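You operate a simulated robot arm through the tools that you are given. There is no shell and no other tool. Be economical: measure what you need, move in short steps, check, and stop when the job is done.

The job below is to be done with a simulated robot arm. You get a single attempt, and the scene is never put back.

JOB
Start the unit: vent shut, power, air pump and water on, air dial at 4, then press CHECK once.
Fine: wait for 4 bar on the air gauge before the check; the display must read READY.

It is judged by the outcome, as a careful person would: the job done as asked, and still so three seconds after it is handed in. It fails if anything else is knocked over, pushed out of place, dropped, spilled or broken.

ROBOT AND FRAMES
A 6-joint arm with a two-finger gripper on a trunk, on a base that drives. Base frame: it is fixed to the floor where the robot stands at the start and does not move with it; the origin is under the middle of the robot, x ahead of it, y to its left, z up. Units: mm, rad, N and s.
With the tool pointing down near the work surface it reaches from about 100 to 560 mm from the robot's upright axis, wherever it stands. Its first joint turns from -2.897 to 2.897 rad. Places, roughly: air dial [800, 600, 900]; air gauge [1000, 500, 900]; air pump switch [700, 500, 900]; aspirator switch [800, 500, 900]; bottle cap [-1500, 1000, 1000]; drain switch [800, 500, 900]; filter [-1250, 1000, 750]; flow dial [900, 500, 900]; flush button [800, 600, 900]; grey tube (3x4x19 cm) [900, 200, 1000]; jar [-1500, 1000, 250]; left unit latch [700, 500, 800]; power switch [700, 600, 900]; right unit latch [800, 100, 800]; sleeve [-1250, 1000, 750]; vent valve [800, 0, 800]. Payload 1.57 kg.
Tool frame: the origin (TCP) lies between the finger pads and is the grasp point; the fingertips stand 21 mm ahead of it; z points along the fingers, y is the line along which they close. Largest opening 70 mm; the body of the gripper starts 50 mm behind the TCP.
Orientation is that of the tool frame in the base frame, as a unit quaternion [w, x, y, z]. With the fingers straight down and closing along the base's y, the tool's x points along the base's -x, its y along +y and its z along -z.

CONTROLS
- The arm moves only by the tool apply_moves. Its argument "targets" is a list of rows, each a list of 7 numbers: the shift along the base's x, y, z in mm, then the turn, a rotation vector about the base's x, y, z in rad, then the opening, from 0 (shut) to 1 (fully open). In form: [[tx, ty, tz, ax, ay, az, gripper], ...]. A call has 1 to 12 rows; each row is the pose to reach, as a shift and turn from the pose commanded when the call began. Rows are played at 5 a second. More than 50 mm and 0.15 rad between two rows, or a gripper value outside its range, and nothing of the call is played. Where a pose cannot be reached the arm comes as near as it can. A force on the tool above 50 N (or 10 N above the force at the start of the call, whichever is more), or a blocked arm, ends the call early, and 0.2 s more pass. The fingers move at their own pace and stop on an object; they squeeze with about 30 N. The grip force told is the motor's: it shows also when the fingers shut on nothing. Time passes only in rows, and 0.2 s behind the last, so rows that repeat a pose let the fingers close. It gives the time, the measured TCP pose, the force on the tool (base axes), the opening and the grip force at its end, in the units of the frame above (readings bear some noise), with the torque about the TCP (base axes, N m) and any sound that the robot's microphone picked up.
- Cameras (640 x 400 px; columns grow to the right, rows downward): "scene" is now at [27.3, 174.5, 1500.8]; the picture's right is [0.20, -0.98, 0.00], its down [-0.56, -0.12, -0.82] and it looks along [0.80, 0.16, -0.58] (base axes); focal length 274 px, centre (320, 200). "wrist" rides on the gripper at [79, 4, -81] in the tool frame; the picture's right is [-0.05, 1.00, 0.00], its down [-0.67, -0.04, -0.74] and it looks along [-0.74, -0.04, 0.67] (tool axes); focal length 256 px, centre (320, 200). There is no depth. A picture from a camera that has moved, and an enlarged one, comes with that camera's place and axes in the base frame and with its lens.
- get_image(camera): a new picture of that camera. No time passes.
- roll_base(legs): drives the robot by 1 to 6 legs, each [ahead, left, turn to the left] in mm, mm and rad, along the robot's own axes; the way and the turn of a leg run together, so that a leg with both is an arc; at most 1500 mm and 3.142 rad a leg. The arm and the cameras ride along, it lands a little off, and it stops where it bumps. It gives what a move gives.
- aim_head(pan, tilt): turns the head with the scene camera to pan (to the left, within 2.705 rad either way) and tilt (down, from -0.506 to 1.204), counted from straight ahead of the robot. It gives what a move gives.
- zoom(camera, box): a new picture of the part [left, top, right, bottom] of that camera's present view, enlarged. No time passes.
- sign_off(): hands the job in; it is judged then, once.

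Work in short steps. Places have to be worked out from the pictures, the camera data and where the tool is seen: move nearer, look again, correct. Check each grasp and each placing, and mend what went wrong. You have 120 turns and 90 pictures in all, those below and enlarged ones among them. Open the gripper and draw the arm clear of the work before you hand the job in, unless the task says otherwise; then end with one line.

The tools are called after "Call:" by a JSON object that holds its "api" and its "payload". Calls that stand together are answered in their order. apply_moves: Moves the arm, as the interface text tells. Its arguments: {"type":"object","properties":{"targets":{"type":"array","items":{"type":"array","items":{"type":"number"}}}},"required":["targets"]} The other tools are called the same way: roll_base (legs) drives the base; aim_head (pan, tilt) turns the head that bears the scene camera; get_image (camera) takes a picture; zoom (camera, box) takes an enlarged picture of a part of a camera's view; sign_off () hands the job in.

At the start:

```text
t: 0.0
tool_pos: [426.4, 213.0, 1207.2]
tool_rot: [0.0, 0.0, 1.0, -0.001]
wrist_force: [1.2, -0.2, 0.4]
ft_torque: [0.01, -0.05, 0.02]
width: 70.0
grasp_force: 0.0
robot x, y, heading: [-0.2, 1.1, -0.002]
head pan, tilt: [0.199, 0.613]
```

scene: 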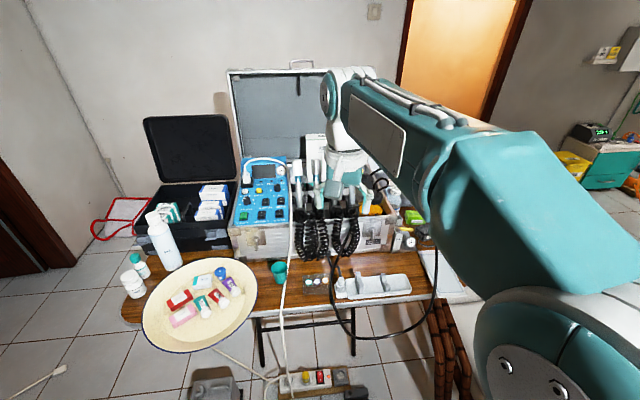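
wrist: 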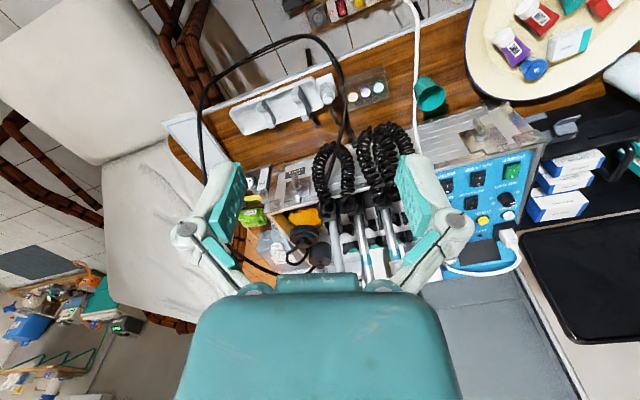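

The unit is a case with a blue panel on the left. I'll zoom in on the panel and on the right side of the case where the vent valve should be.

Call:
{"api": "zoom", "payload": {"camera": "scene", "box": [220, 145, 300, 235]}}

Call:
{"api": "zoom", "payload": {"camera": "scene", "box": [290, 130, 450, 260]}}

Call:
{"api": "zoom", "payload": {"camera": "wrist", "box": [430, 90, 570, 290]}}

```text
4.44 times, centred on (260, 190) of scene
camera zoom: at [27.3, 174.5, 1500.8], right [0.2, -0.98, 0.0], down [-0.56, -0.12, -0.82], along [0.8, 0.16, -0.58], focal length 1217 px, centre (587, 244)
```

zoom: 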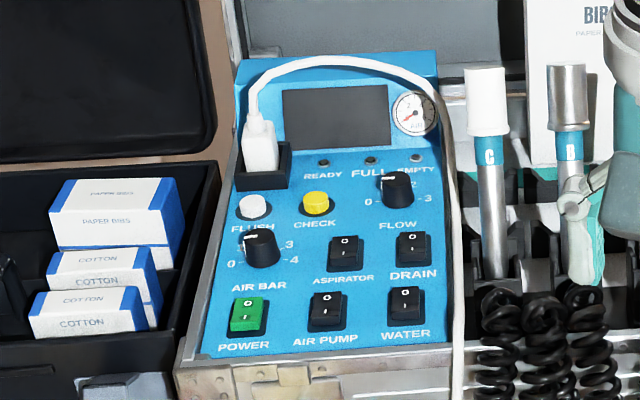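

```text
3.08 times, centred on (370, 195) of scene
camera zoom: at [27.3, 174.5, 1500.8], right [0.2, -0.98, 0.0], down [-0.56, -0.12, -0.82], along [0.8, 0.16, -0.58], focal length 843 px, centre (166, 215)
```

zoom: 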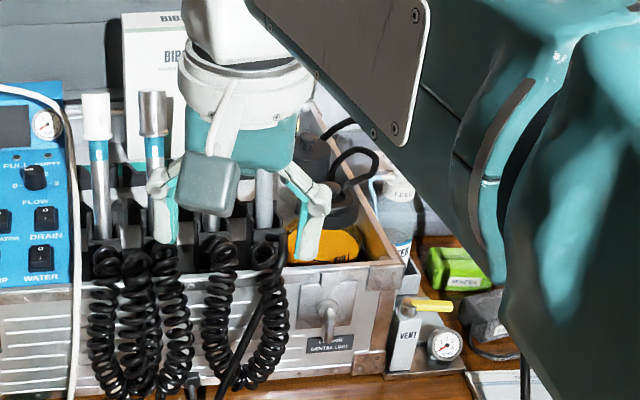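

```text
2.00 times, centred on (500, 190) of wrist
camera zoom: at [346.2, 216.0, 1288.2], right [0.05, 1.0, 0.0], down [0.67, -0.03, 0.74], along [0.74, -0.04, -0.67], focal length 512 px, centre (-40, 220)
```

zoom: 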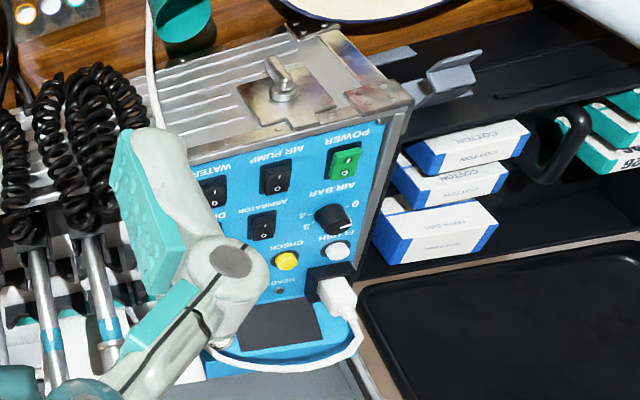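

I triangulate the power switch at about (698, 577, 907), CHECK at about (858, 585, 907) and water at about (739, 463). The panel is roughly flat and yawed about -0.35 rad. It's out of reach from here, so I'll look down to see how close the base can get.

Call:
{"api": "aim_head", "payload": {"pan": 0.3, "tilt": 1.15}}

Call:
{"api": "get_image", "payload": {"camera": "scene"}}

```text
t: 1.0
tool_pos: [425.6, 212.8, 1207.5]
tool_rot: [0.0, 0.0, 1.0, 0.001]
wrist_force: [-0.5, -0.9, 0.0]
ft_torque: [0.01, 0.02, -0.03]
width: 69.9
grasp_force: 0.2
robot x, y, heading: [2.9, -2.4, 0.002]
head pan, tilt: [0.3, 1.15]
```

```text
84 pictures are left
camera scene: at [-2.0, 174.6, 1460.2], right [0.3, -0.96, 0.0], down [-0.87, -0.27, -0.41], along [0.39, 0.12, -0.91], focal length 274 px, centre (320, 200)
```

scene: 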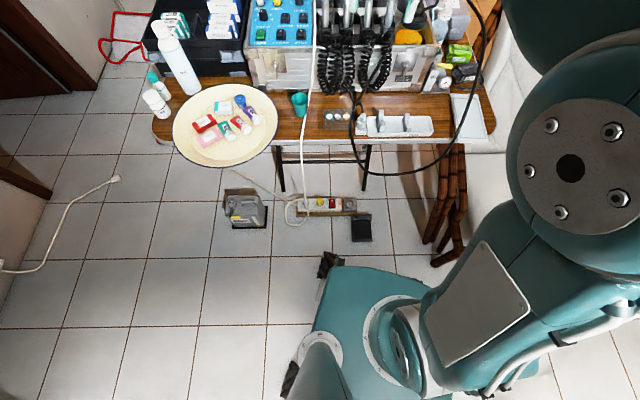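

The base front is at x≈295. Floor clutter (power strip, pedal and box) starts at about x≈456 near y 60–500, and the box is at y>690. I'll shift left 400, then go ahead 140, and look again.

Call:
{"api": "roll_base", "payload": {"legs": [[0, 400, 0], [130, 0, 0]]}}

Call:
{"api": "get_image", "payload": {"camera": "scene"}}

Call:
{"api": "get_image", "payload": {"camera": "wrist"}}

```text
t: 4.5
tool_pos: [488.7, 605.0, 1201.2]
tool_rot: [0.002, -0.007, 1.0, -0.016]
wrist_force: [-0.1, -0.3, -0.2]
ft_torque: [-0.02, -0.03, 0.04]
width: 70.0
grasp_force: 0.0
robot x, y, heading: [65.5, 348.5, 0.016]
head pan, tilt: [0.3, 1.15]
stopped in leg 2: the robot was blocked; the commanded pose is now the measured one
```

```text
83 pictures are left
camera scene: at [63.1, 513.9, 1462.4], right [0.31, -0.95, -0.01], down [-0.87, -0.28, -0.41], along [0.39, 0.13, -0.91], focal length 274 px, centre (320, 200)
```

scene: 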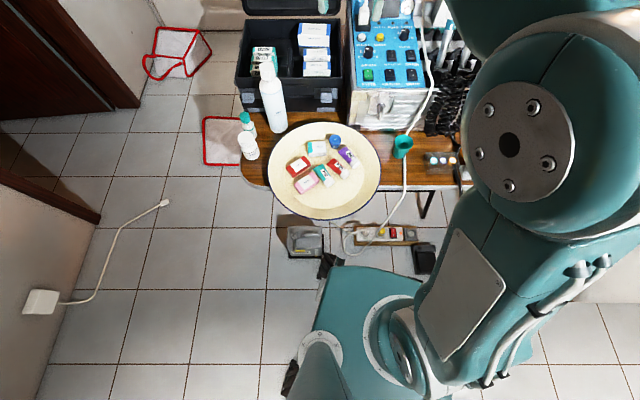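

```text
82 pictures are left
camera wrist: at [408.9, 611.1, 1282.5], right [0.04, 1.0, -0.03], down [0.66, 0.0, 0.75], along [0.75, -0.05, -0.66], focal length 256 px, centre (320, 200)
```

wrist: 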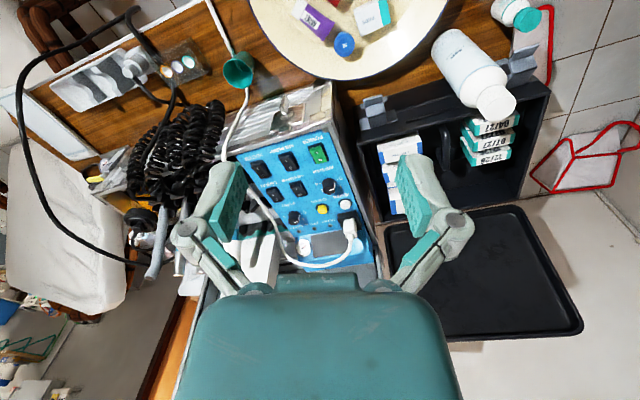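

The front-left caster is touching the box, so that's what stopped me. I'll back off, shift right about 90 and go ahead to x≈140, staying short of the pedal.

Call:
{"api": "roll_base", "payload": {"legs": [[-25, 0, 0], [0, -90, 0], [95, 0, 0]]}}

Call:
{"api": "get_image", "payload": {"camera": "scene"}}

```text
t: 6.7
tool_pos: [561.8, 522.3, 1201.0]
tool_rot: [0.003, -0.006, 1.0, -0.017]
wrist_force: [-0.2, 0.3, -0.6]
ft_torque: [-0.03, 0.03, 0.02]
width: 70.0
grasp_force: 0.1
robot x, y, heading: [139.7, 267.6, 0.017]
head pan, tilt: [0.3, 1.15]
```

```text
81 pictures are left
camera scene: at [135.1, 455.4, 1459.7], right [0.31, -0.95, 0.01], down [-0.87, -0.29, -0.4], along [0.39, 0.12, -0.91], focal length 274 px, centre (320, 200)
```

scene: 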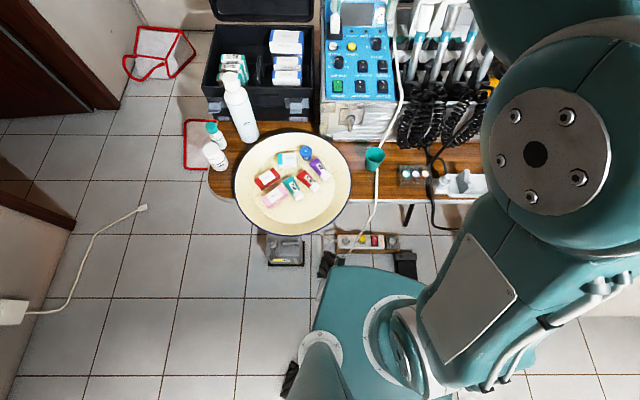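

There's still some clearance to the pedal. Next I'll aim the head at the panel to localise the controls.

Call:
{"api": "aim_head", "payload": {"pan": 0.1, "tilt": 0.75}}

Call:
{"api": "get_image", "payload": {"camera": "scene"}}

Call:
{"api": "get_image", "payload": {"camera": "wrist"}}

```text
t: 7.6
tool_pos: [563.7, 508.4, 1204.1]
tool_rot: [0.003, -0.006, 1.0, -0.01]
wrist_force: [0.2, 0.3, 0.6]
ft_torque: [-0.01, 0.01, 0.02]
width: 70.0
grasp_force: 0.1
robot x, y, heading: [140.5, 264.1, 0.014]
head pan, tilt: [0.099, 0.75]
heard: click
```

```text
80 pictures are left
camera scene: at [161.6, 436.3, 1489.3], right [0.11, -0.99, 0.0], down [-0.68, -0.08, -0.73], along [0.73, 0.08, -0.68], focal length 274 px, centre (320, 200)
```

scene: 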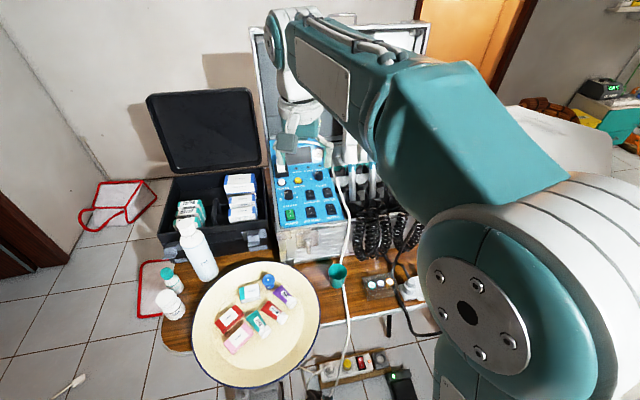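

```text
79 pictures are left
camera wrist: at [482.5, 512.7, 1285.4], right [0.04, 1.0, -0.02], down [0.66, -0.01, 0.75], along [0.75, -0.04, -0.66], focal length 256 px, centre (320, 200)
```

wrist: 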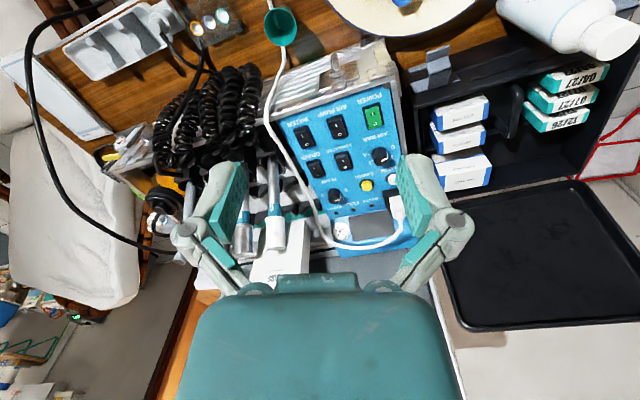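

I heard a click and the pedal seems to have a green light on. I'll zoom in on it.

Call:
{"api": "zoom", "payload": {"camera": "scene", "box": [300, 340, 440, 400]}}

Call:
{"api": "zoom", "payload": {"camera": "scene", "box": [260, 130, 360, 240]}}

```text
4.57 times, centred on (370, 370) of scene
camera zoom: at [161.6, 436.3, 1489.3], right [0.11, -0.99, 0.0], down [-0.68, -0.08, -0.73], along [0.73, 0.08, -0.68], focal length 1252 px, centre (91, -577)
```

zoom: 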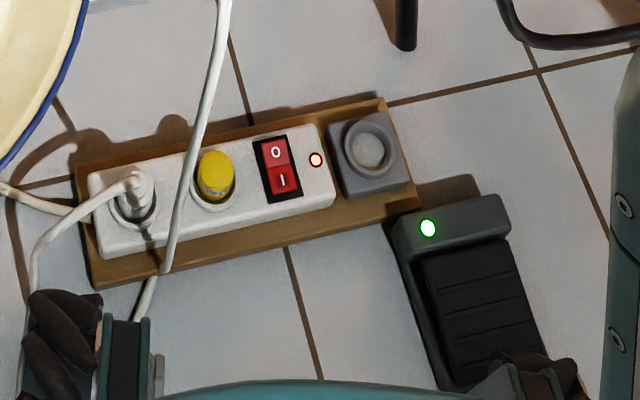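

```text
3.64 times, centred on (310, 185) of scene
camera zoom: at [161.6, 436.3, 1489.3], right [0.11, -0.99, 0.0], down [-0.68, -0.08, -0.73], along [0.73, 0.08, -0.68], focal length 996 px, centre (356, 254)
```

zoom: 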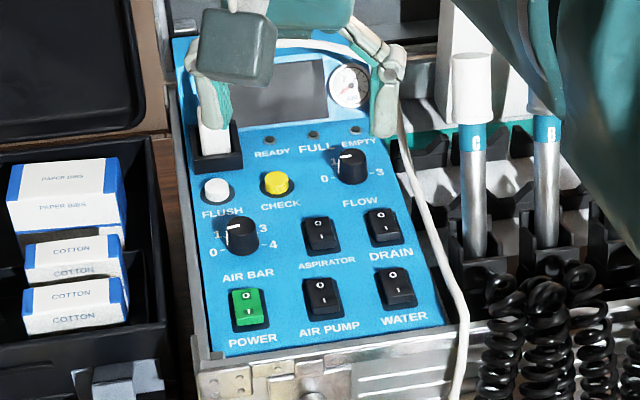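

The front-right caster is on the pedal. I'll back off 40 mm and check whether the light goes out.

Call:
{"api": "roll_base", "payload": {"legs": [[-40, 0, 0]]}}

Call:
{"api": "zoom", "payload": {"camera": "scene", "box": [300, 340, 440, 400]}}

```text
t: 8.5
tool_pos: [524.4, 506.0, 1203.5]
tool_rot: [0.003, -0.004, 1.0, -0.01]
wrist_force: [0.7, -0.1, -0.2]
ft_torque: [0.04, -0.01, 0.03]
width: 69.9
grasp_force: 0.2
robot x, y, heading: [101.3, 267.3, 0.016]
head pan, tilt: [0.099, 0.75]
```

```text
4.57 times, centred on (370, 370) of scene
camera zoom: at [122.3, 428.7, 1489.2], right [0.11, -0.99, 0.0], down [-0.68, -0.08, -0.73], along [0.73, 0.08, -0.68], focal length 1252 px, centre (91, -577)
```

zoom: 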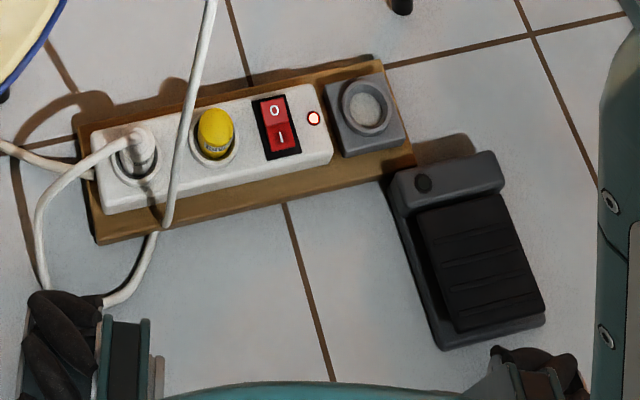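

The light went off, so the pedal is momentary, and nothing has moved. Now I'll test the arm's reach by moving to above the power switch with the tool down and the gripper shut.

Call:
{"api": "apply_moves", "payload": {"targets": [[32, 13, -25, 0, 0, 0, 0], [64, 26, -50, 0, 0, 0, 0], [96, 39, -75, 0, 0, 0, 0], [128, 52, -100, 0, 0, 0, 0], [160, 65, -125, 0, 0, 0, 0], [185, 78, -150, 0, 0, 0, 0], [185, 78, -170, 0, 0, 0, 0]]}}

Call:
{"api": "get_image", "payload": {"camera": "wrist"}}

Call:
{"api": "get_image", "payload": {"camera": "scene"}}

```text
t: 10.1
tool_pos: [709.1, 584.1, 1034.0]
tool_rot: [0.003, -0.005, 1.0, -0.009]
wrist_force: [0.5, -0.7, 0.4]
ft_torque: [0.02, -0.01, 0.03]
width: 0.2
grasp_force: 28.8
robot x, y, heading: [97.4, 265.6, 0.018]
head pan, tilt: [0.099, 0.75]
```

```text
75 pictures are left
camera wrist: at [628.6, 588.8, 1114.8], right [0.04, 1.0, -0.02], down [0.66, -0.01, 0.75], along [0.75, -0.04, -0.66], focal length 256 px, centre (320, 200)
```

wrist: 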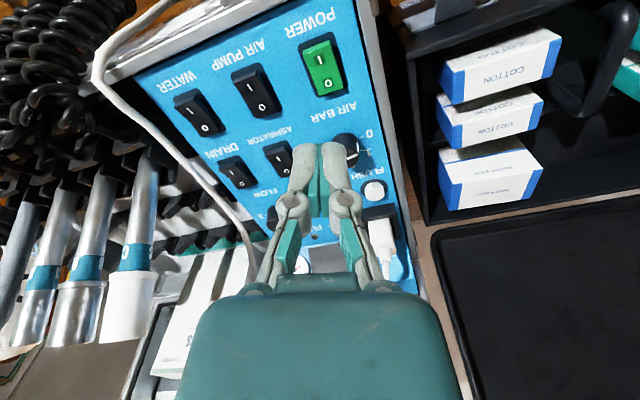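

```text
74 pictures are left
camera scene: at [123.4, 430.6, 1488.9], right [0.11, -0.99, 0.0], down [-0.68, -0.08, -0.73], along [0.73, 0.08, -0.68], focal length 274 px, centre (320, 200)
```

scene: 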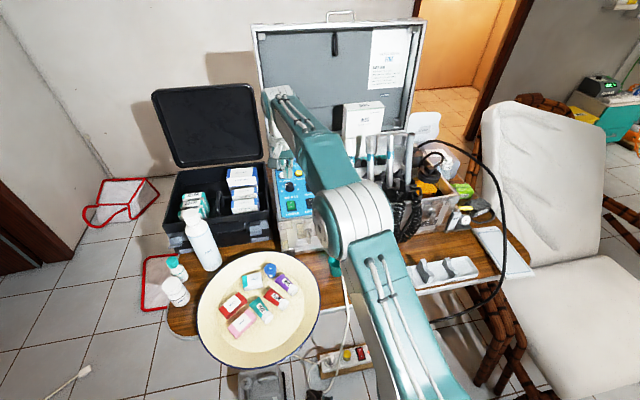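

The arm reaches here easily with the tool down, right above the power switch. The vent comes first in the job, so I'll zoom on it and on the panel.

Call:
{"api": "zoom", "payload": {"camera": "scene", "box": [410, 140, 530, 250]}}

Call:
{"api": "zoom", "payload": {"camera": "wrist", "box": [160, 10, 420, 180]}}

```text
3.64 times, centred on (470, 195) of scene
camera zoom: at [123.4, 430.6, 1488.9], right [0.11, -0.99, 0.0], down [-0.68, -0.08, -0.73], along [0.73, 0.08, -0.68], focal length 996 px, centre (-226, 218)
```

zoom: 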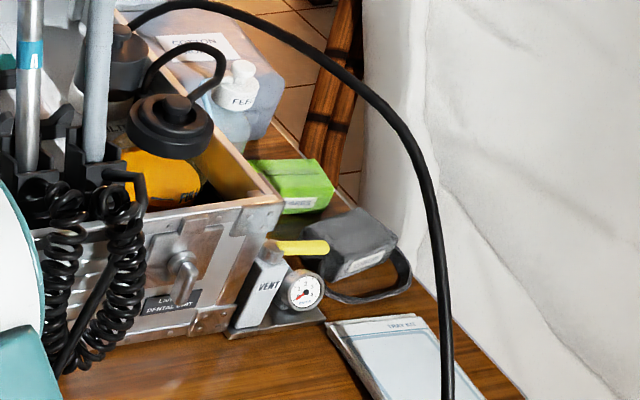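

```text
2.35 times, centred on (290, 95) of wrist
camera zoom: at [628.6, 588.8, 1114.8], right [0.04, 1.0, -0.02], down [0.66, -0.01, 0.75], along [0.75, -0.04, -0.66], focal length 602 px, centre (391, 447)
```

zoom: 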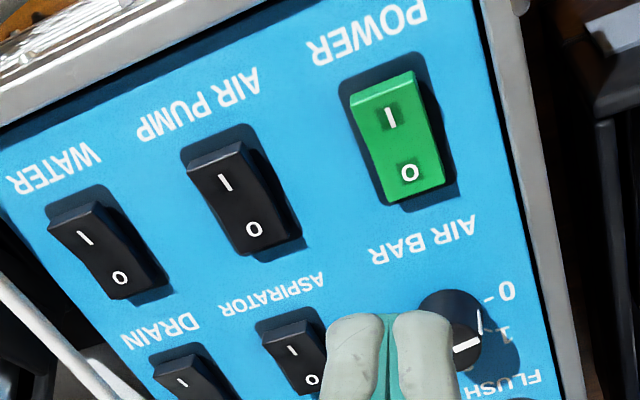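

All the rockers have their I side raised, so everything is off, and the air dial is between 0 and 1. I'll take the arm up over the handpieces and look at the vent from close by.

Call:
{"api": "apply_moves", "payload": {"targets": [[-15, 0, 45, 0, 0, 0, 0], [-30, 0, 90, 0, 0, 0, 0], [-45, -20, 135, 0, 0, 0, 0], [-60, -60, 160, 0, 0, 0, 0], [-60, -110, 160, 0, 0, 0, 0], [-60, -160, 160, 0, 0, 0, 0], [-60, -210, 160, 0, 0, 0, 0], [-60, -260, 160, 0, 0, 0, 0], [-60, -310, 160, 0, 0, 0, 0], [-60, -360, 160, 0, 0, 0, 0], [-60, -410, 160, 0, 0, 0, 0], [-60, -460, 160, 0, 0, 0, 0]]}}

Call:
{"api": "apply_moves", "payload": {"targets": [[20, -40, 0, 0, 0, 0, 0], [40, -80, 0, 0, 0, 0, 0], [60, -80, -40, 0, 0, 0, 0], [60, -80, -80, 0, 0, 0, 0], [60, -80, -120, 0, 0, 0, 0]]}}

Call:
{"api": "get_image", "payload": {"camera": "wrist"}}

Call:
{"api": "get_image", "payload": {"camera": "scene"}}

```text
refused: row 3 steps farther than a row can; nothing moved
```

```text
t: 11.3
tool_pos: [768.9, 504.6, 917.2]
tool_rot: [0.006, -0.005, 1.0, -0.008]
wrist_force: [-5.0, 3.7, 19.8]
ft_torque: [0.2, -0.07, 0.04]
width: 0.0
grasp_force: 28.5
robot x, y, heading: [100.3, 266.5, 0.01]
head pan, tilt: [0.099, 0.75]
```

```text
71 pictures are left
camera wrist: at [688.7, 509.4, 998.4], right [0.04, 1.0, -0.02], down [0.66, -0.02, 0.75], along [0.75, -0.04, -0.66], focal length 256 px, centre (320, 200)
```

wrist: 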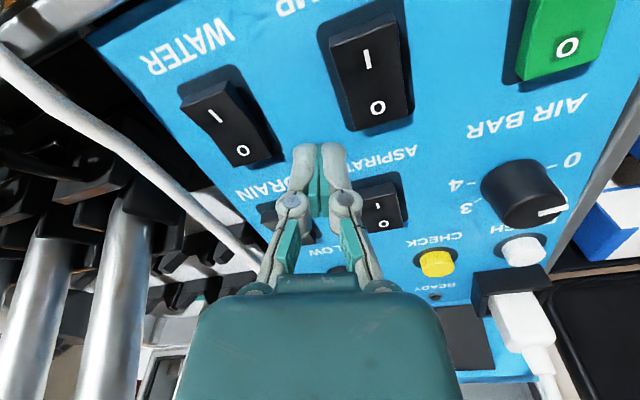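

```text
70 pictures are left
camera scene: at [121.8, 429.6, 1489.1], right [0.11, -0.99, 0.0], down [-0.68, -0.08, -0.73], along [0.73, 0.08, -0.68], focal length 274 px, centre (320, 200)
```

scene: 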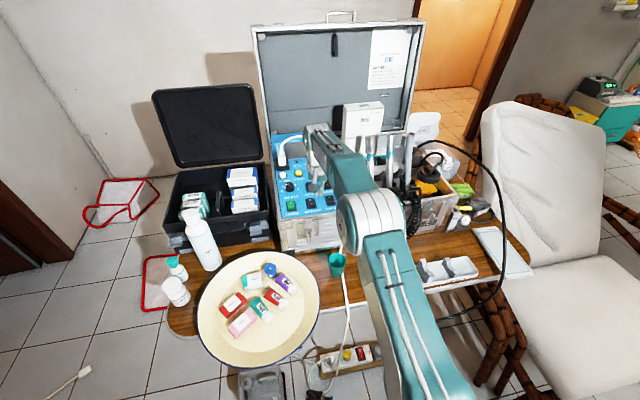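

The first call was refused, so the second one took the tip onto the panel between AIR PUMP and ASPIRATOR/DRAIN, pressing with about 20 N. I heard no click. I'll lift straight up and check.

Call:
{"api": "apply_moves", "payload": {"targets": [[0, 0, 40, 0, 0, 0, 0], [-10, 0, 80, 0, 0, 0, 0], [-20, 0, 120, 0, 0, 0, 0]]}}

Call:
{"api": "get_image", "payload": {"camera": "wrist"}}

```text
t: 12.1
tool_pos: [748.3, 503.6, 1033.1]
tool_rot: [0.001, -0.005, 1.0, -0.01]
wrist_force: [0.3, 0.3, 0.0]
ft_torque: [-0.01, 0.05, 0.03]
width: 0.0
grasp_force: 28.4
robot x, y, heading: [103.8, 264.3, 0.014]
head pan, tilt: [0.099, 0.75]
```

```text
69 pictures are left
camera wrist: at [669.3, 508.5, 1114.0], right [0.04, 1.0, -0.02], down [0.66, -0.01, 0.75], along [0.75, -0.05, -0.66], focal length 256 px, centre (320, 200)
```

wrist: 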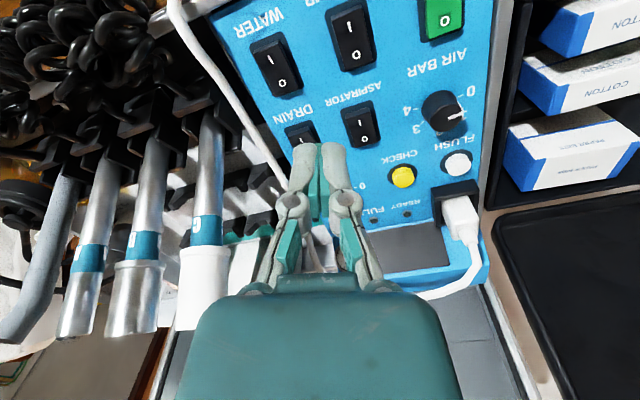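

Nothing has changed. The contact puts the panel surface at z≈896. Now I'll raise the arm for the vent traverse.

Call:
{"api": "apply_moves", "payload": {"targets": [[-15, 0, 45, 0, 0, 0, 0], [-30, 0, 90, 0, 0, 0, 0], [-45, -10, 135, 0, 0, 0, 0], [-55, -50, 150, 0, 0, 0, 0], [-55, -99, 150, 0, 0, 0, 0], [-55, -148, 150, 0, 0, 0, 0], [-55, -197, 150, 0, 0, 0, 0], [-55, -246, 150, 0, 0, 0, 0], [-55, -295, 150, 0, 0, 0, 0], [-55, -344, 150, 0, 0, 0, 0], [-55, -393, 150, 0, 0, 0, 0], [-55, -442, 150, 0, 0, 0, 0]]}}

Call:
{"api": "get_image", "payload": {"camera": "wrist"}}

```text
t: 14.7
tool_pos: [694.2, 58.9, 1181.5]
tool_rot: [0.003, -0.006, 1.0, -0.008]
wrist_force: [-0.3, -0.2, 0.6]
ft_torque: [0.05, 0.02, -0.01]
width: 0.0
grasp_force: 28.3
robot x, y, heading: [100.3, 263.4, 0.015]
head pan, tilt: [0.099, 0.75]
```

```text
68 pictures are left
camera wrist: at [613.8, 63.8, 1263.7], right [0.04, 1.0, -0.02], down [0.66, -0.01, 0.75], along [0.75, -0.04, -0.66], focal length 256 px, centre (320, 200)
```

wrist: 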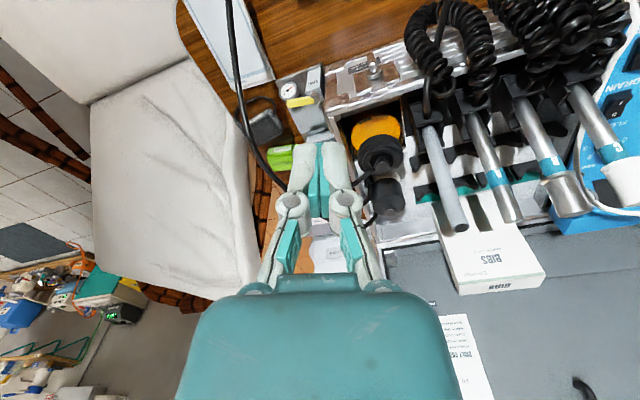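

The vent is just ahead and below the tool. I'll zoom in on it.

Call:
{"api": "zoom", "payload": {"camera": "wrist", "box": [230, 50, 360, 150]}}

Call:
{"api": "zoom", "payload": {"camera": "scene", "box": [440, 180, 500, 240]}}

```text
4.00 times, centred on (295, 100) of wrist
camera zoom: at [613.8, 63.8, 1263.7], right [0.04, 1.0, -0.02], down [0.66, -0.01, 0.75], along [0.75, -0.04, -0.66], focal length 1024 px, centre (420, 600)
```

zoom: 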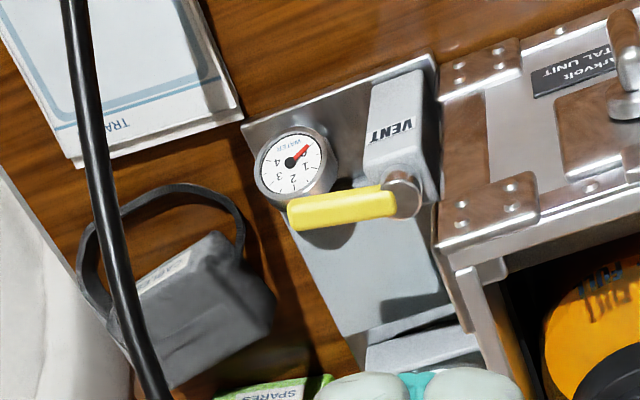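

```text
6.67 times, centred on (470, 210) of scene
camera zoom: at [123.2, 425.6, 1489.5], right [0.11, -0.99, 0.0], down [-0.68, -0.08, -0.73], along [0.73, 0.08, -0.68], focal length 1826 px, centre (-680, 133)
```

zoom: 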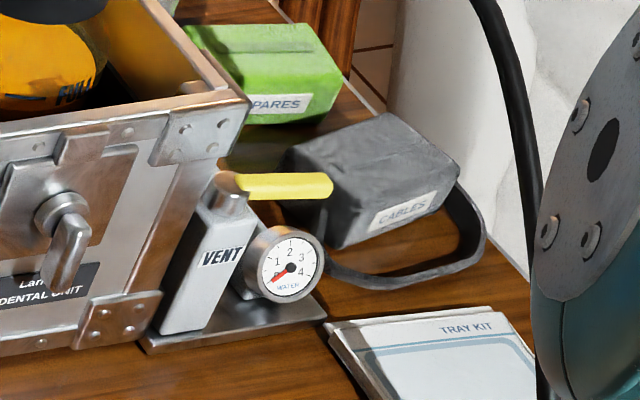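

The yellow lever points sideways from the top of the VENT post, but its state is unclear. I'll go lower for a closer view.

Call:
{"api": "apply_moves", "payload": {"targets": [[-20, -15, -40, 0, 0, 0, 0], [-40, -30, -80, 0, 0, 0, 0], [-60, -30, -120, 0, 0, 0, 0], [-80, -30, -160, 0, 0, 0, 0], [-90, -30, -200, 0, 0, 0, 0]]}}

Call:
{"api": "get_image", "payload": {"camera": "wrist"}}

```text
t: 15.9
tool_pos: [603.5, 31.6, 983.2]
tool_rot: [0.003, -0.005, 1.0, -0.011]
wrist_force: [-0.4, -0.3, 0.6]
ft_torque: [-0.01, -0.02, -0.02]
width: 0.0
grasp_force: 28.8
robot x, y, heading: [103.4, 262.8, 0.015]
head pan, tilt: [0.099, 0.75]
```

```text
65 pictures are left
camera wrist: at [522.6, 36.7, 1063.6], right [0.04, 1.0, -0.02], down [0.66, -0.01, 0.75], along [0.75, -0.04, -0.66], focal length 256 px, centre (320, 200)
```

wrist: 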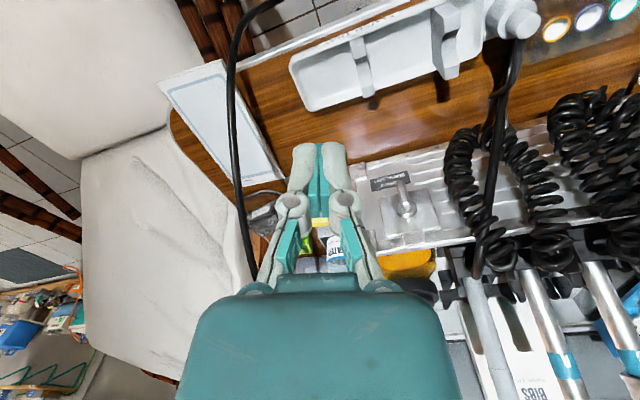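

The gripper now hides the vent, so I'll move to about (750, 45, 1010), where it should appear just above the fingers.

Call:
{"api": "apply_moves", "payload": {"targets": [[0, 0, 30, 0, 0, 0, 0], [35, 5, 35, 0, 0, 0, 0], [70, 10, 35, 0, 0, 0, 0], [105, 15, 35, 0, 0, 0, 0], [145, 15, 35, 0, 0, 0, 0]]}}

Call:
{"api": "get_image", "payload": {"camera": "wrist"}}

Call:
{"api": "zoom", "payload": {"camera": "wrist", "box": [230, 60, 380, 160]}}

```text
t: 17.1
tool_pos: [748.8, 45.6, 1018.9]
tool_rot: [0.003, -0.005, 1.0, -0.01]
wrist_force: [0.1, 0.0, 1.0]
ft_torque: [-0.03, -0.04, 0.0]
width: 0.0
grasp_force: 28.3
robot x, y, heading: [101.5, 262.7, 0.021]
head pan, tilt: [0.099, 0.75]
```

```text
64 pictures are left
camera wrist: at [668.4, 50.7, 1099.7], right [0.04, 1.0, -0.02], down [0.66, -0.01, 0.75], along [0.75, -0.05, -0.66], focal length 256 px, centre (320, 200)
```

wrist: 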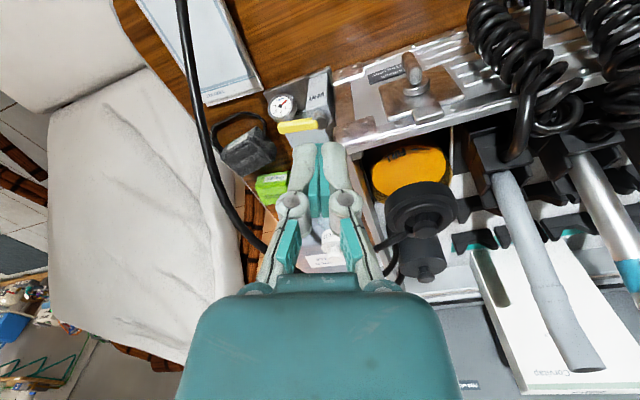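

```text
4.00 times, centred on (305, 110) of wrist
camera zoom: at [668.4, 50.7, 1099.7], right [0.04, 1.0, -0.02], down [0.66, -0.01, 0.75], along [0.75, -0.05, -0.66], focal length 1024 px, centre (380, 560)
```

zoom: 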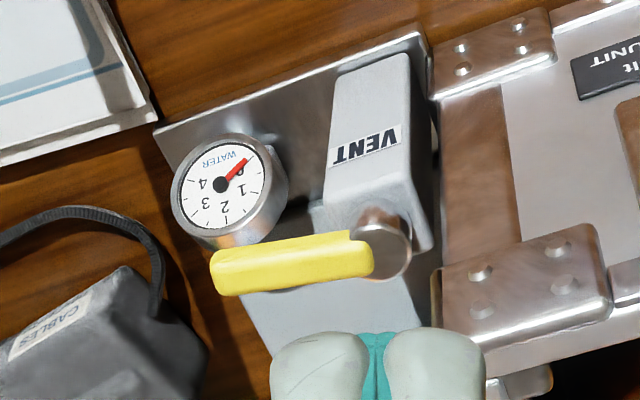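

The hub is at about (837, 37, 829), with the lever running about 55 mm toward -y. I'll zoom tighter to find the pivot axis.

Call:
{"api": "zoom", "payload": {"camera": "wrist", "box": [270, 95, 340, 140]}}

Call:
{"api": "zoom", "payload": {"camera": "scene", "box": [452, 195, 492, 230]}}

```text
8.89 times, centred on (305, 118) of wrist
camera zoom: at [668.4, 50.7, 1099.7], right [0.04, 1.0, -0.02], down [0.66, -0.01, 0.75], along [0.75, -0.05, -0.66], focal length 2276 px, centre (453, 933)
```

zoom: 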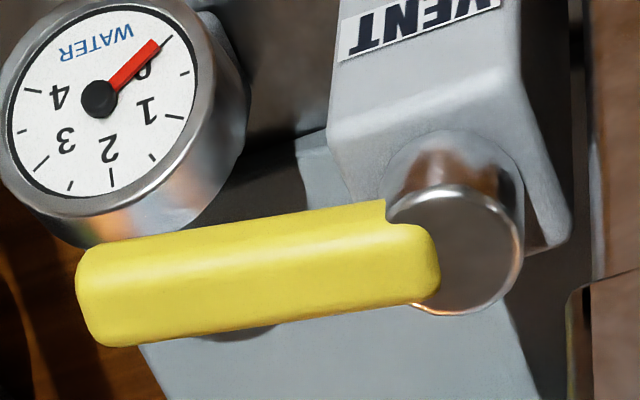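

```text
11.43 times, centred on (472, 212) of scene
camera zoom: at [123.6, 427.1, 1489.3], right [0.11, -0.99, 0.0], down [-0.68, -0.08, -0.73], along [0.73, 0.08, -0.68], focal length 3130 px, centre (-1417, 57)
```

zoom: 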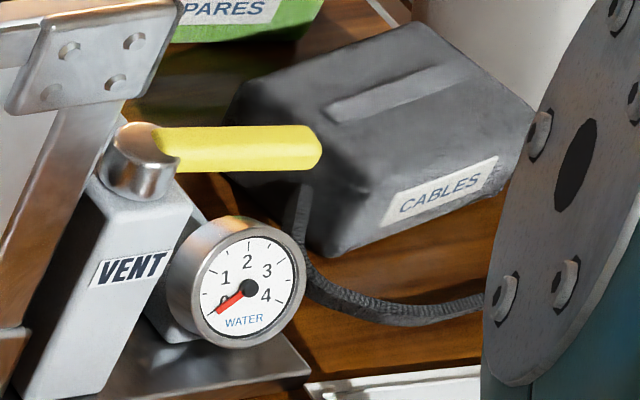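

The hub's pivot axis is vertical, and its state can't be told by eye. A safe test is to power up and run the air pump at 4 with the water still off, then watch the gauges. I'll go back up and over to the panel.

Call:
{"api": "apply_moves", "payload": {"targets": [[-20, 5, 44, 0, 0, 0, 0], [-40, 10, 88, 0, 0, 0, 0], [-60, 15, 132, 0, 0, 0, 0], [-70, 45, 165, 0, 0, 0, 0], [-70, 94, 165, 0, 0, 0, 0], [-70, 143, 165, 0, 0, 0, 0], [-70, 192, 165, 0, 0, 0, 0], [-70, 241, 165, 0, 0, 0, 0], [-70, 290, 165, 0, 0, 0, 0], [-70, 339, 165, 0, 0, 0, 0], [-70, 388, 165, 0, 0, 0, 0], [-70, 437, 165, 0, 0, 0, 0]]}}

```text
t: 19.7
tool_pos: [677.7, 485.9, 1183.1]
tool_rot: [0.001, -0.005, 1.0, -0.012]
wrist_force: [1.1, -0.5, -0.7]
ft_torque: [0.02, -0.05, 0.01]
width: 0.1
grasp_force: 28.4
robot x, y, heading: [99.9, 262.2, 0.012]
head pan, tilt: [0.099, 0.75]
```

Next I go above the power switch's I side, to (703, 582, 960).

Call:
{"api": "apply_moves", "payload": {"targets": [[10, 40, -20, 0, 0, 0, 0], [20, 75, -50, 0, 0, 0, 0], [25, 96, -95, 0, 0, 0, 0], [25, 96, -140, 0, 0, 0, 0], [25, 96, -185, 0, 0, 0, 0], [25, 96, -223, 0, 0, 0, 0]]}}

Call:
{"api": "get_image", "payload": {"camera": "wrist"}}

```text
t: 21.1
tool_pos: [702.9, 581.5, 960.0]
tool_rot: [0.004, -0.005, 1.0, -0.01]
wrist_force: [0.8, 0.6, 0.1]
ft_torque: [0.01, 0.03, -0.02]
width: 0.1
grasp_force: 28.8
robot x, y, heading: [100.6, 263.6, 0.015]
head pan, tilt: [0.099, 0.75]
```

```text
60 pictures are left
camera wrist: at [622.7, 586.5, 1040.1], right [0.04, 1.0, -0.02], down [0.66, -0.01, 0.75], along [0.75, -0.05, -0.66], focal length 256 px, centre (320, 200)
```

wrist: 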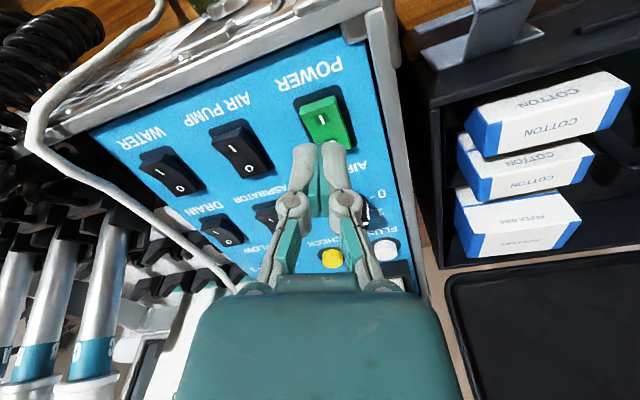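

The I mark computes to (704, 580), directly under the tool. I'll descend slowly until the switch clicks.

Call:
{"api": "apply_moves", "payload": {"targets": [[0, -1, -15, 0, 0, 0, 0], [0, -1, -25, 0, 0, 0, 0], [0, -1, -30, 0, 0, 0, 0], [0, -1, -34, 0, 0, 0, 0]]}}

```text
t: 22.1
tool_pos: [703.7, 581.0, 925.5]
tool_rot: [0.003, -0.006, 1.0, -0.01]
wrist_force: [-0.4, -0.1, 1.7]
ft_torque: [0.01, 0.02, 0.04]
width: 0.0
grasp_force: 28.8
robot x, y, heading: [100.7, 265.5, 0.019]
head pan, tilt: [0.099, 0.75]
```

There's barely any contact yet, so I'll go a bit lower.

Call:
{"api": "apply_moves", "payload": {"targets": [[0, 0, -3, 0, 0, 0, 0], [0, 0, -6, 0, 0, 0, 0]]}}

```text
t: 22.7
tool_pos: [702.8, 578.9, 924.8]
tool_rot: [0.006, -0.005, 1.0, -0.009]
wrist_force: [-9.5, -1.0, 31.9]
ft_torque: [0.14, -0.04, 0.09]
width: 0.0
grasp_force: 28.7
robot x, y, heading: [102.6, 266.4, 0.014]
head pan, tilt: [0.099, 0.75]
```

I'm pressing with 32 N and there's no click. I'll lift and look at the rocker.

Call:
{"api": "apply_moves", "payload": {"targets": [[0, 0, 20, 0, 0, 0, 0], [0, 0, 40, 0, 0, 0, 0]]}}

Call:
{"api": "zoom", "payload": {"camera": "wrist", "box": [200, 60, 400, 180]}}

```text
t: 23.3
tool_pos: [703.6, 578.9, 959.9]
tool_rot: [0.002, -0.004, 1.0, -0.01]
wrist_force: [-0.3, 0.3, -0.5]
ft_torque: [-0.01, -0.04, -0.03]
width: 0.0
grasp_force: 28.7
robot x, y, heading: [101.2, 263.6, 0.015]
head pan, tilt: [0.099, 0.75]
```

```text
3.20 times, centred on (300, 120) of wrist
camera zoom: at [622.9, 583.8, 1040.1], right [0.04, 1.0, -0.02], down [0.66, -0.01, 0.75], along [0.75, -0.05, -0.66], focal length 819 px, centre (384, 456)
```

zoom: 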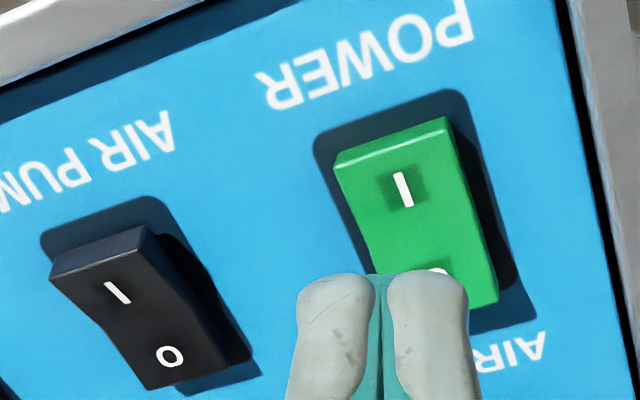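

The power rocker looks flatter than the pump rocker, so it may already be pressed to I. I'll check the panel from the scene camera.

Call:
{"api": "zoom", "payload": {"camera": "scene", "box": [262, 120, 352, 225]}}

```text
3.81 times, centred on (307, 172) of scene
camera zoom: at [123.5, 430.5, 1488.9], right [0.11, -0.99, 0.0], down [-0.68, -0.08, -0.73], along [0.73, 0.08, -0.68], focal length 1043 px, centre (370, 305)
```

zoom: 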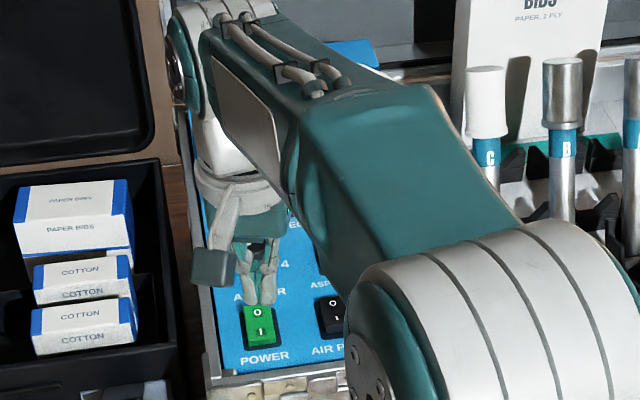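

I'll back the tool off a bit to see the whole power rocker alongside the others.

Call:
{"api": "apply_moves", "payload": {"targets": [[0, -20, 20, 0, 0, 0, 0], [5, -40, 40, 0, 0, 0, 0]]}}

Call:
{"api": "zoom", "payload": {"camera": "wrist", "box": [190, 20, 470, 200]}}

```text
t: 23.9
tool_pos: [707.3, 538.8, 1001.1]
tool_rot: [0.002, -0.005, 1.0, -0.01]
wrist_force: [0.5, 0.7, -0.1]
ft_torque: [0.01, 0.03, 0.02]
width: 0.0
grasp_force: 28.4
robot x, y, heading: [96.4, 265.7, 0.017]
head pan, tilt: [0.099, 0.75]
```

```text
2.22 times, centred on (330, 110) of wrist
camera zoom: at [628.1, 543.8, 1081.2], right [0.04, 1.0, -0.02], down [0.66, -0.01, 0.75], along [0.75, -0.05, -0.66], focal length 569 px, centre (298, 400)
```

zoom: 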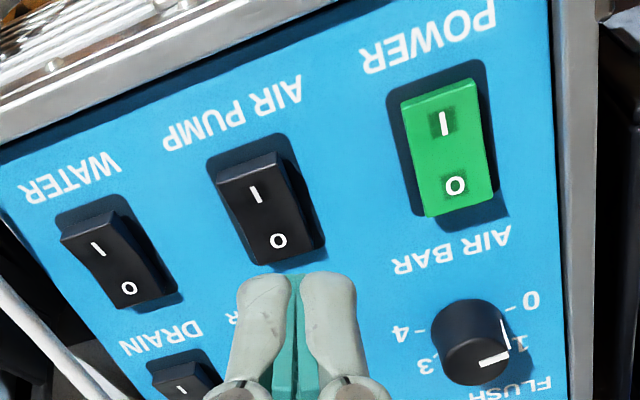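

The power rocker seems to be down on its I side already: thin front edge, contact low at tip z≈904. As a comparison, I'll press the AIR PUMP rocker's I side at (723, 521).

Call:
{"api": "apply_moves", "payload": {"targets": [[10, -10, -25, 0, 0, 0, 0], [15, -18, -55, 0, 0, 0, 0], [15, -18, -65, 0, 0, 0, 0], [15, -18, -70, 0, 0, 0, 0], [15, -18, -75, 0, 0, 0, 0]]}}

```text
t: 25.1
tool_pos: [722.1, 521.2, 925.5]
tool_rot: [0.002, -0.005, 1.0, -0.011]
wrist_force: [-1.6, -0.4, 3.2]
ft_torque: [0.01, 0.02, 0.0]
width: 0.2
grasp_force: 28.4
robot x, y, heading: [103.7, 261.8, 0.016]
head pan, tilt: [0.099, 0.75]
```

Light contact. I'll go on pressing in 3 mm steps.

Call:
{"api": "apply_moves", "payload": {"targets": [[0, 0, -3, 0, 0, 0, 0], [0, 0, -6, 0, 0, 0, 0]]}}

```text
t: 25.7
tool_pos: [722.9, 521.1, 924.9]
tool_rot: [0.007, -0.005, 1.0, -0.007]
wrist_force: [-6.3, -2.3, 40.4]
ft_torque: [0.23, -0.21, 0.02]
width: 0.0
grasp_force: 28.5
robot x, y, heading: [101.2, 260.5, 0.012]
head pan, tilt: [0.099, 0.75]
```

I get the same hard stop at the same height with no click. I'll lift and compare.

Call:
{"api": "apply_moves", "payload": {"targets": [[0, 0, 30, 0, 0, 0, 0], [0, 20, 60, 0, 0, 0, 0], [-15, 20, 75, 0, 0, 0, 0]]}}

Call:
{"api": "zoom", "payload": {"camera": "wrist", "box": [190, 20, 470, 200]}}

```text
t: 26.5
tool_pos: [709.7, 539.3, 993.9]
tool_rot: [0.002, -0.005, 1.0, -0.01]
wrist_force: [0.3, 0.2, -1.0]
ft_torque: [0.03, 0.0, 0.02]
width: 0.3
grasp_force: 28.9
robot x, y, heading: [96.5, 263.6, 0.014]
head pan, tilt: [0.099, 0.75]
```

```text
2.22 times, centred on (330, 110) of wrist
camera zoom: at [629.0, 544.8, 1075.2], right [0.04, 1.0, -0.02], down [0.66, -0.01, 0.75], along [0.75, -0.05, -0.66], focal length 569 px, centre (298, 400)
```

zoom: 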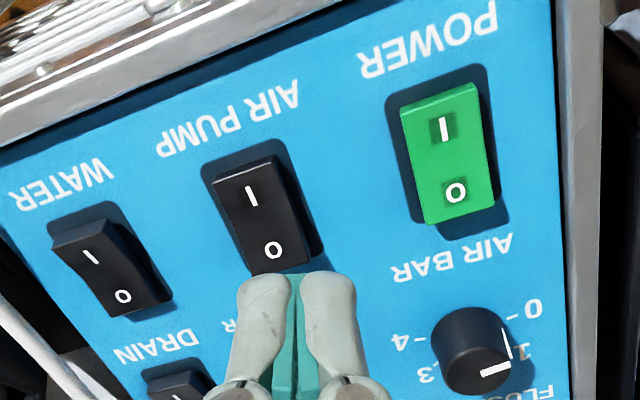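

The pump rocker has now changed to match power: thin front edge, I down. WATER is still raised. So pump and power are both at I. I'll rise to view the display and gauge.

Call:
{"api": "apply_moves", "payload": {"targets": [[0, 0, 45, 0, 0, 0, 0], [0, -10, 90, 0, 0, 0, 0], [20, -40, 120, 0, 0, 0, 0], [40, -60, 150, 0, 0, 0, 0]]}}

Call:
{"api": "get_image", "payload": {"camera": "wrist"}}

Call:
{"api": "zoom", "payload": {"camera": "scene", "box": [262, 120, 352, 225]}}

```text
t: 27.5
tool_pos: [733.4, 476.5, 1137.2]
tool_rot: [0.002, -0.005, 1.0, -0.011]
wrist_force: [0.4, -0.7, 0.2]
ft_torque: [0.01, 0.01, 0.02]
width: 0.0
grasp_force: 28.2
out of reach, approached as far as the arm can: row 4
robot x, y, heading: [100.1, 266.9, 0.017]
head pan, tilt: [0.099, 0.75]
```

```text
55 pictures are left
camera wrist: at [654.0, 481.4, 1218.4], right [0.04, 1.0, -0.02], down [0.66, -0.01, 0.75], along [0.75, -0.04, -0.66], focal length 256 px, centre (320, 200)
```

wrist: 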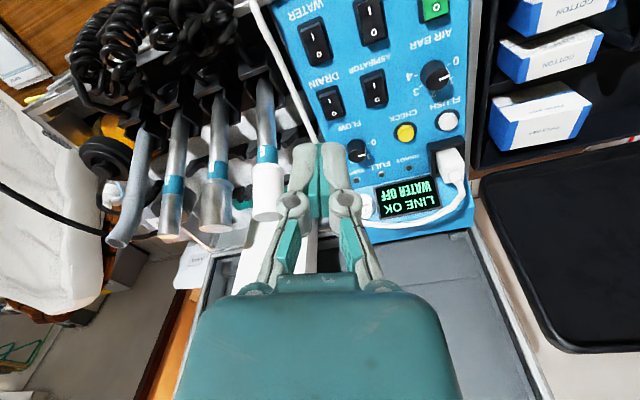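

```text
3.81 times, centred on (307, 172) of scene
camera zoom: at [123.2, 429.3, 1489.1], right [0.11, -0.99, 0.0], down [-0.68, -0.08, -0.73], along [0.73, 0.08, -0.68], focal length 1043 px, centre (370, 305)
```

zoom: 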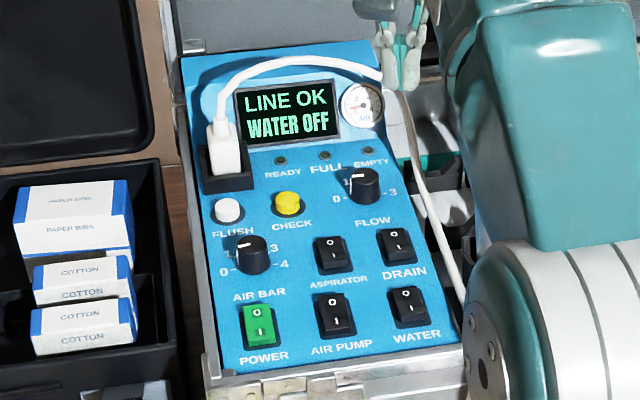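

The unit is powered and the display reads LINE OK / WATER OFF. Next is the air dial, so I'll zoom on it for the pointer angle.

Call:
{"api": "zoom", "payload": {"camera": "wrist", "box": [395, 40, 475, 120]}}

Call:
{"api": "zoom", "payload": {"camera": "scene", "box": [288, 170, 318, 200]}}

```text
5.00 times, centred on (435, 80) of wrist
camera zoom: at [654.0, 481.4, 1218.4], right [0.04, 1.0, -0.02], down [0.66, -0.01, 0.75], along [0.75, -0.04, -0.66], focal length 1280 px, centre (-255, 800)
```

zoom: 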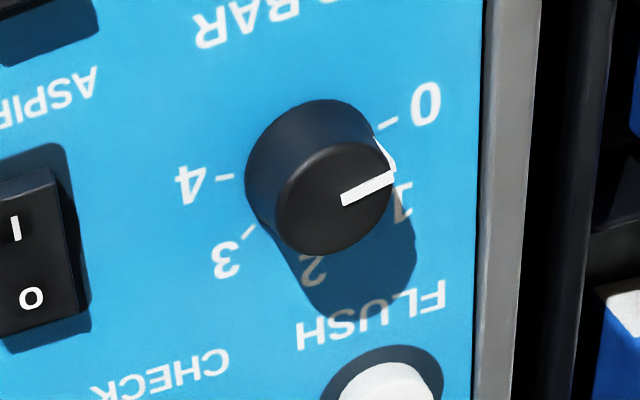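

```text
13.33 times, centred on (303, 185) of scene
camera zoom: at [123.2, 429.3, 1489.1], right [0.11, -0.99, 0.0], down [-0.68, -0.08, -0.73], along [0.73, 0.08, -0.68], focal length 3652 px, centre (547, 400)
```

zoom: 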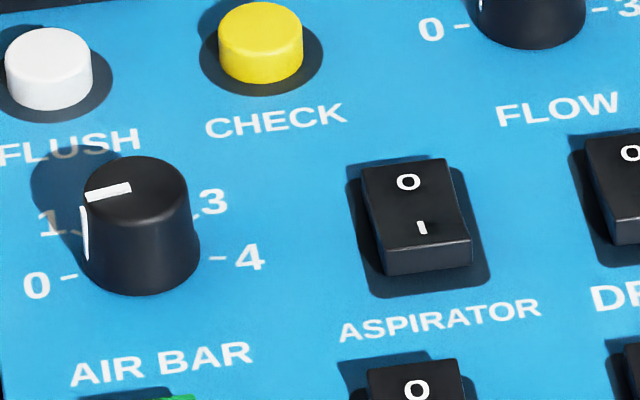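

The pointer is about 99° left of panel-up, near 0, and the scale steps about 50° per unit, so I need roughly 200° clockwise. The knob centre is at about (789, 607). To get more reach I'll nudge the base left 40 and ahead 10, staying clear of the box and pedal.

Call:
{"api": "roll_base", "payload": {"legs": [[0, 40, 0], [10, 0, 0]]}}

Call:
{"api": "aim_head", "payload": {"pan": 0.15, "tilt": 0.85}}

Call:
{"api": "get_image", "payload": {"camera": "scene"}}

```text
t: 28.7
tool_pos: [742.8, 535.9, 1134.0]
tool_rot: [0.002, -0.007, 1.0, -0.014]
wrist_force: [-0.1, 1.7, -0.8]
ft_torque: [-0.12, 0.02, -0.02]
width: 0.0
grasp_force: 28.7
robot x, y, heading: [110.2, 308.4, 0.014]
head pan, tilt: [0.099, 0.75]
```

```text
t: 29.4
tool_pos: [741.3, 530.2, 1135.2]
tool_rot: [0.003, -0.008, 1.0, -0.012]
wrist_force: [-0.2, 0.5, -0.3]
ft_torque: [0.0, 0.0, 0.0]
width: 0.3
grasp_force: 28.3
robot x, y, heading: [105.8, 310.2, 0.01]
head pan, tilt: [0.15, 0.85]
```

```text
51 pictures are left
camera scene: at [127.4, 481.7, 1480.8], right [0.16, -0.99, 0.0], down [-0.74, -0.12, -0.66], along [0.65, 0.11, -0.75], focal length 274 px, centre (320, 200)
```

scene: 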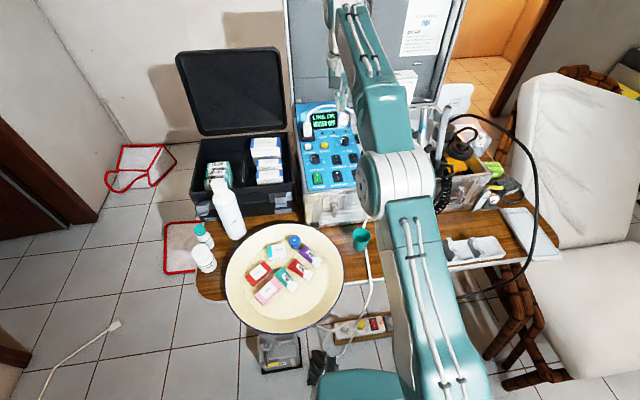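

The base is clear. I'll move above the dial with the gripper part-open and pre-turned +0.75 rad.

Call:
{"api": "apply_moves", "payload": {"targets": [[0, 15, -40, 0, 0, 0.14, 0.7], [10, 35, -75, 0, 0, 0.28, 0.7], [20, 55, -105, 0, 0, 0.42, 0.7], [35, 70, -135, 0, 0, 0.56, 0.7], [48, 77, -155, 0, 0, 0.7, 0.7], [48, 77, -165, 0, 0, 0.8, 0.7]]}}

Call:
{"api": "get_image", "payload": {"camera": "wrist"}}

```text
t: 30.8
tool_pos: [780.7, 600.3, 967.7]
tool_rot: [0.005, -0.397, 0.918, -0.009]
wrist_force: [-0.1, -0.4, 0.0]
ft_torque: [-0.01, 0.05, -0.02]
width: 48.9
grasp_force: 0.0
out of reach, approached as far as the arm can: row 4, 5, 6
robot x, y, heading: [110.0, 307.0, 0.013]
head pan, tilt: [0.15, 0.85]
```

```text
50 pictures are left
camera wrist: at [721.0, 545.2, 1049.6], right [-0.69, 0.72, -0.02], down [0.47, 0.47, 0.75], along [0.55, 0.51, -0.66], focal length 256 px, centre (320, 200)
```

wrist: 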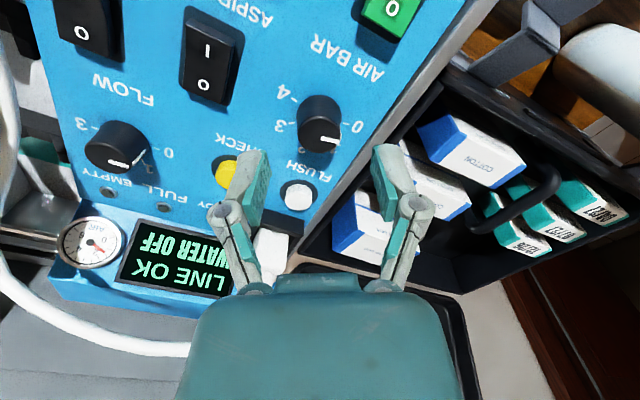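

I'm only about 10 mm short. I'll nudge the base 11 ahead and 12 left, which stays inside the known-clear limits.

Call:
{"api": "roll_base", "payload": {"legs": [[11, 12, 0]]}}

```text
t: 31.5
tool_pos: [789.3, 610.0, 970.0]
tool_rot: [0.006, -0.396, 0.918, -0.009]
wrist_force: [-1.2, 0.2, -0.5]
ft_torque: [-0.04, 0.01, 0.0]
width: 48.9
grasp_force: 0.1
robot x, y, heading: [115.3, 324.4, 0.018]
head pan, tilt: [0.15, 0.85]
```

The tool is now at about (789, 610). I'll verify the knob against the wrist view before descending.

Call:
{"api": "zoom", "payload": {"camera": "wrist", "box": [220, 50, 420, 190]}}

```text
2.86 times, centred on (320, 120) of wrist
camera zoom: at [730.7, 556.7, 1051.0], right [-0.69, 0.72, -0.02], down [0.47, 0.47, 0.75], along [0.55, 0.51, -0.66], focal length 731 px, centre (320, 429)
```

zoom: 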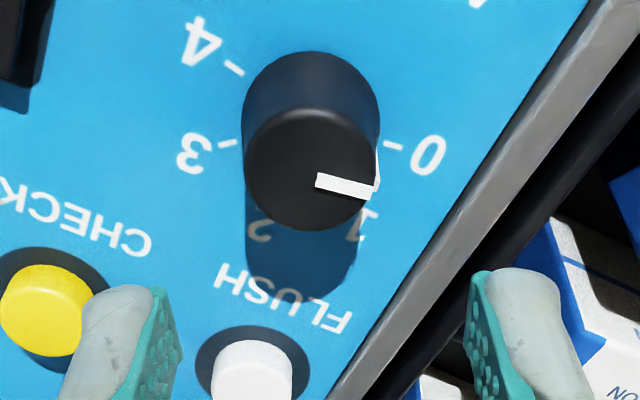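

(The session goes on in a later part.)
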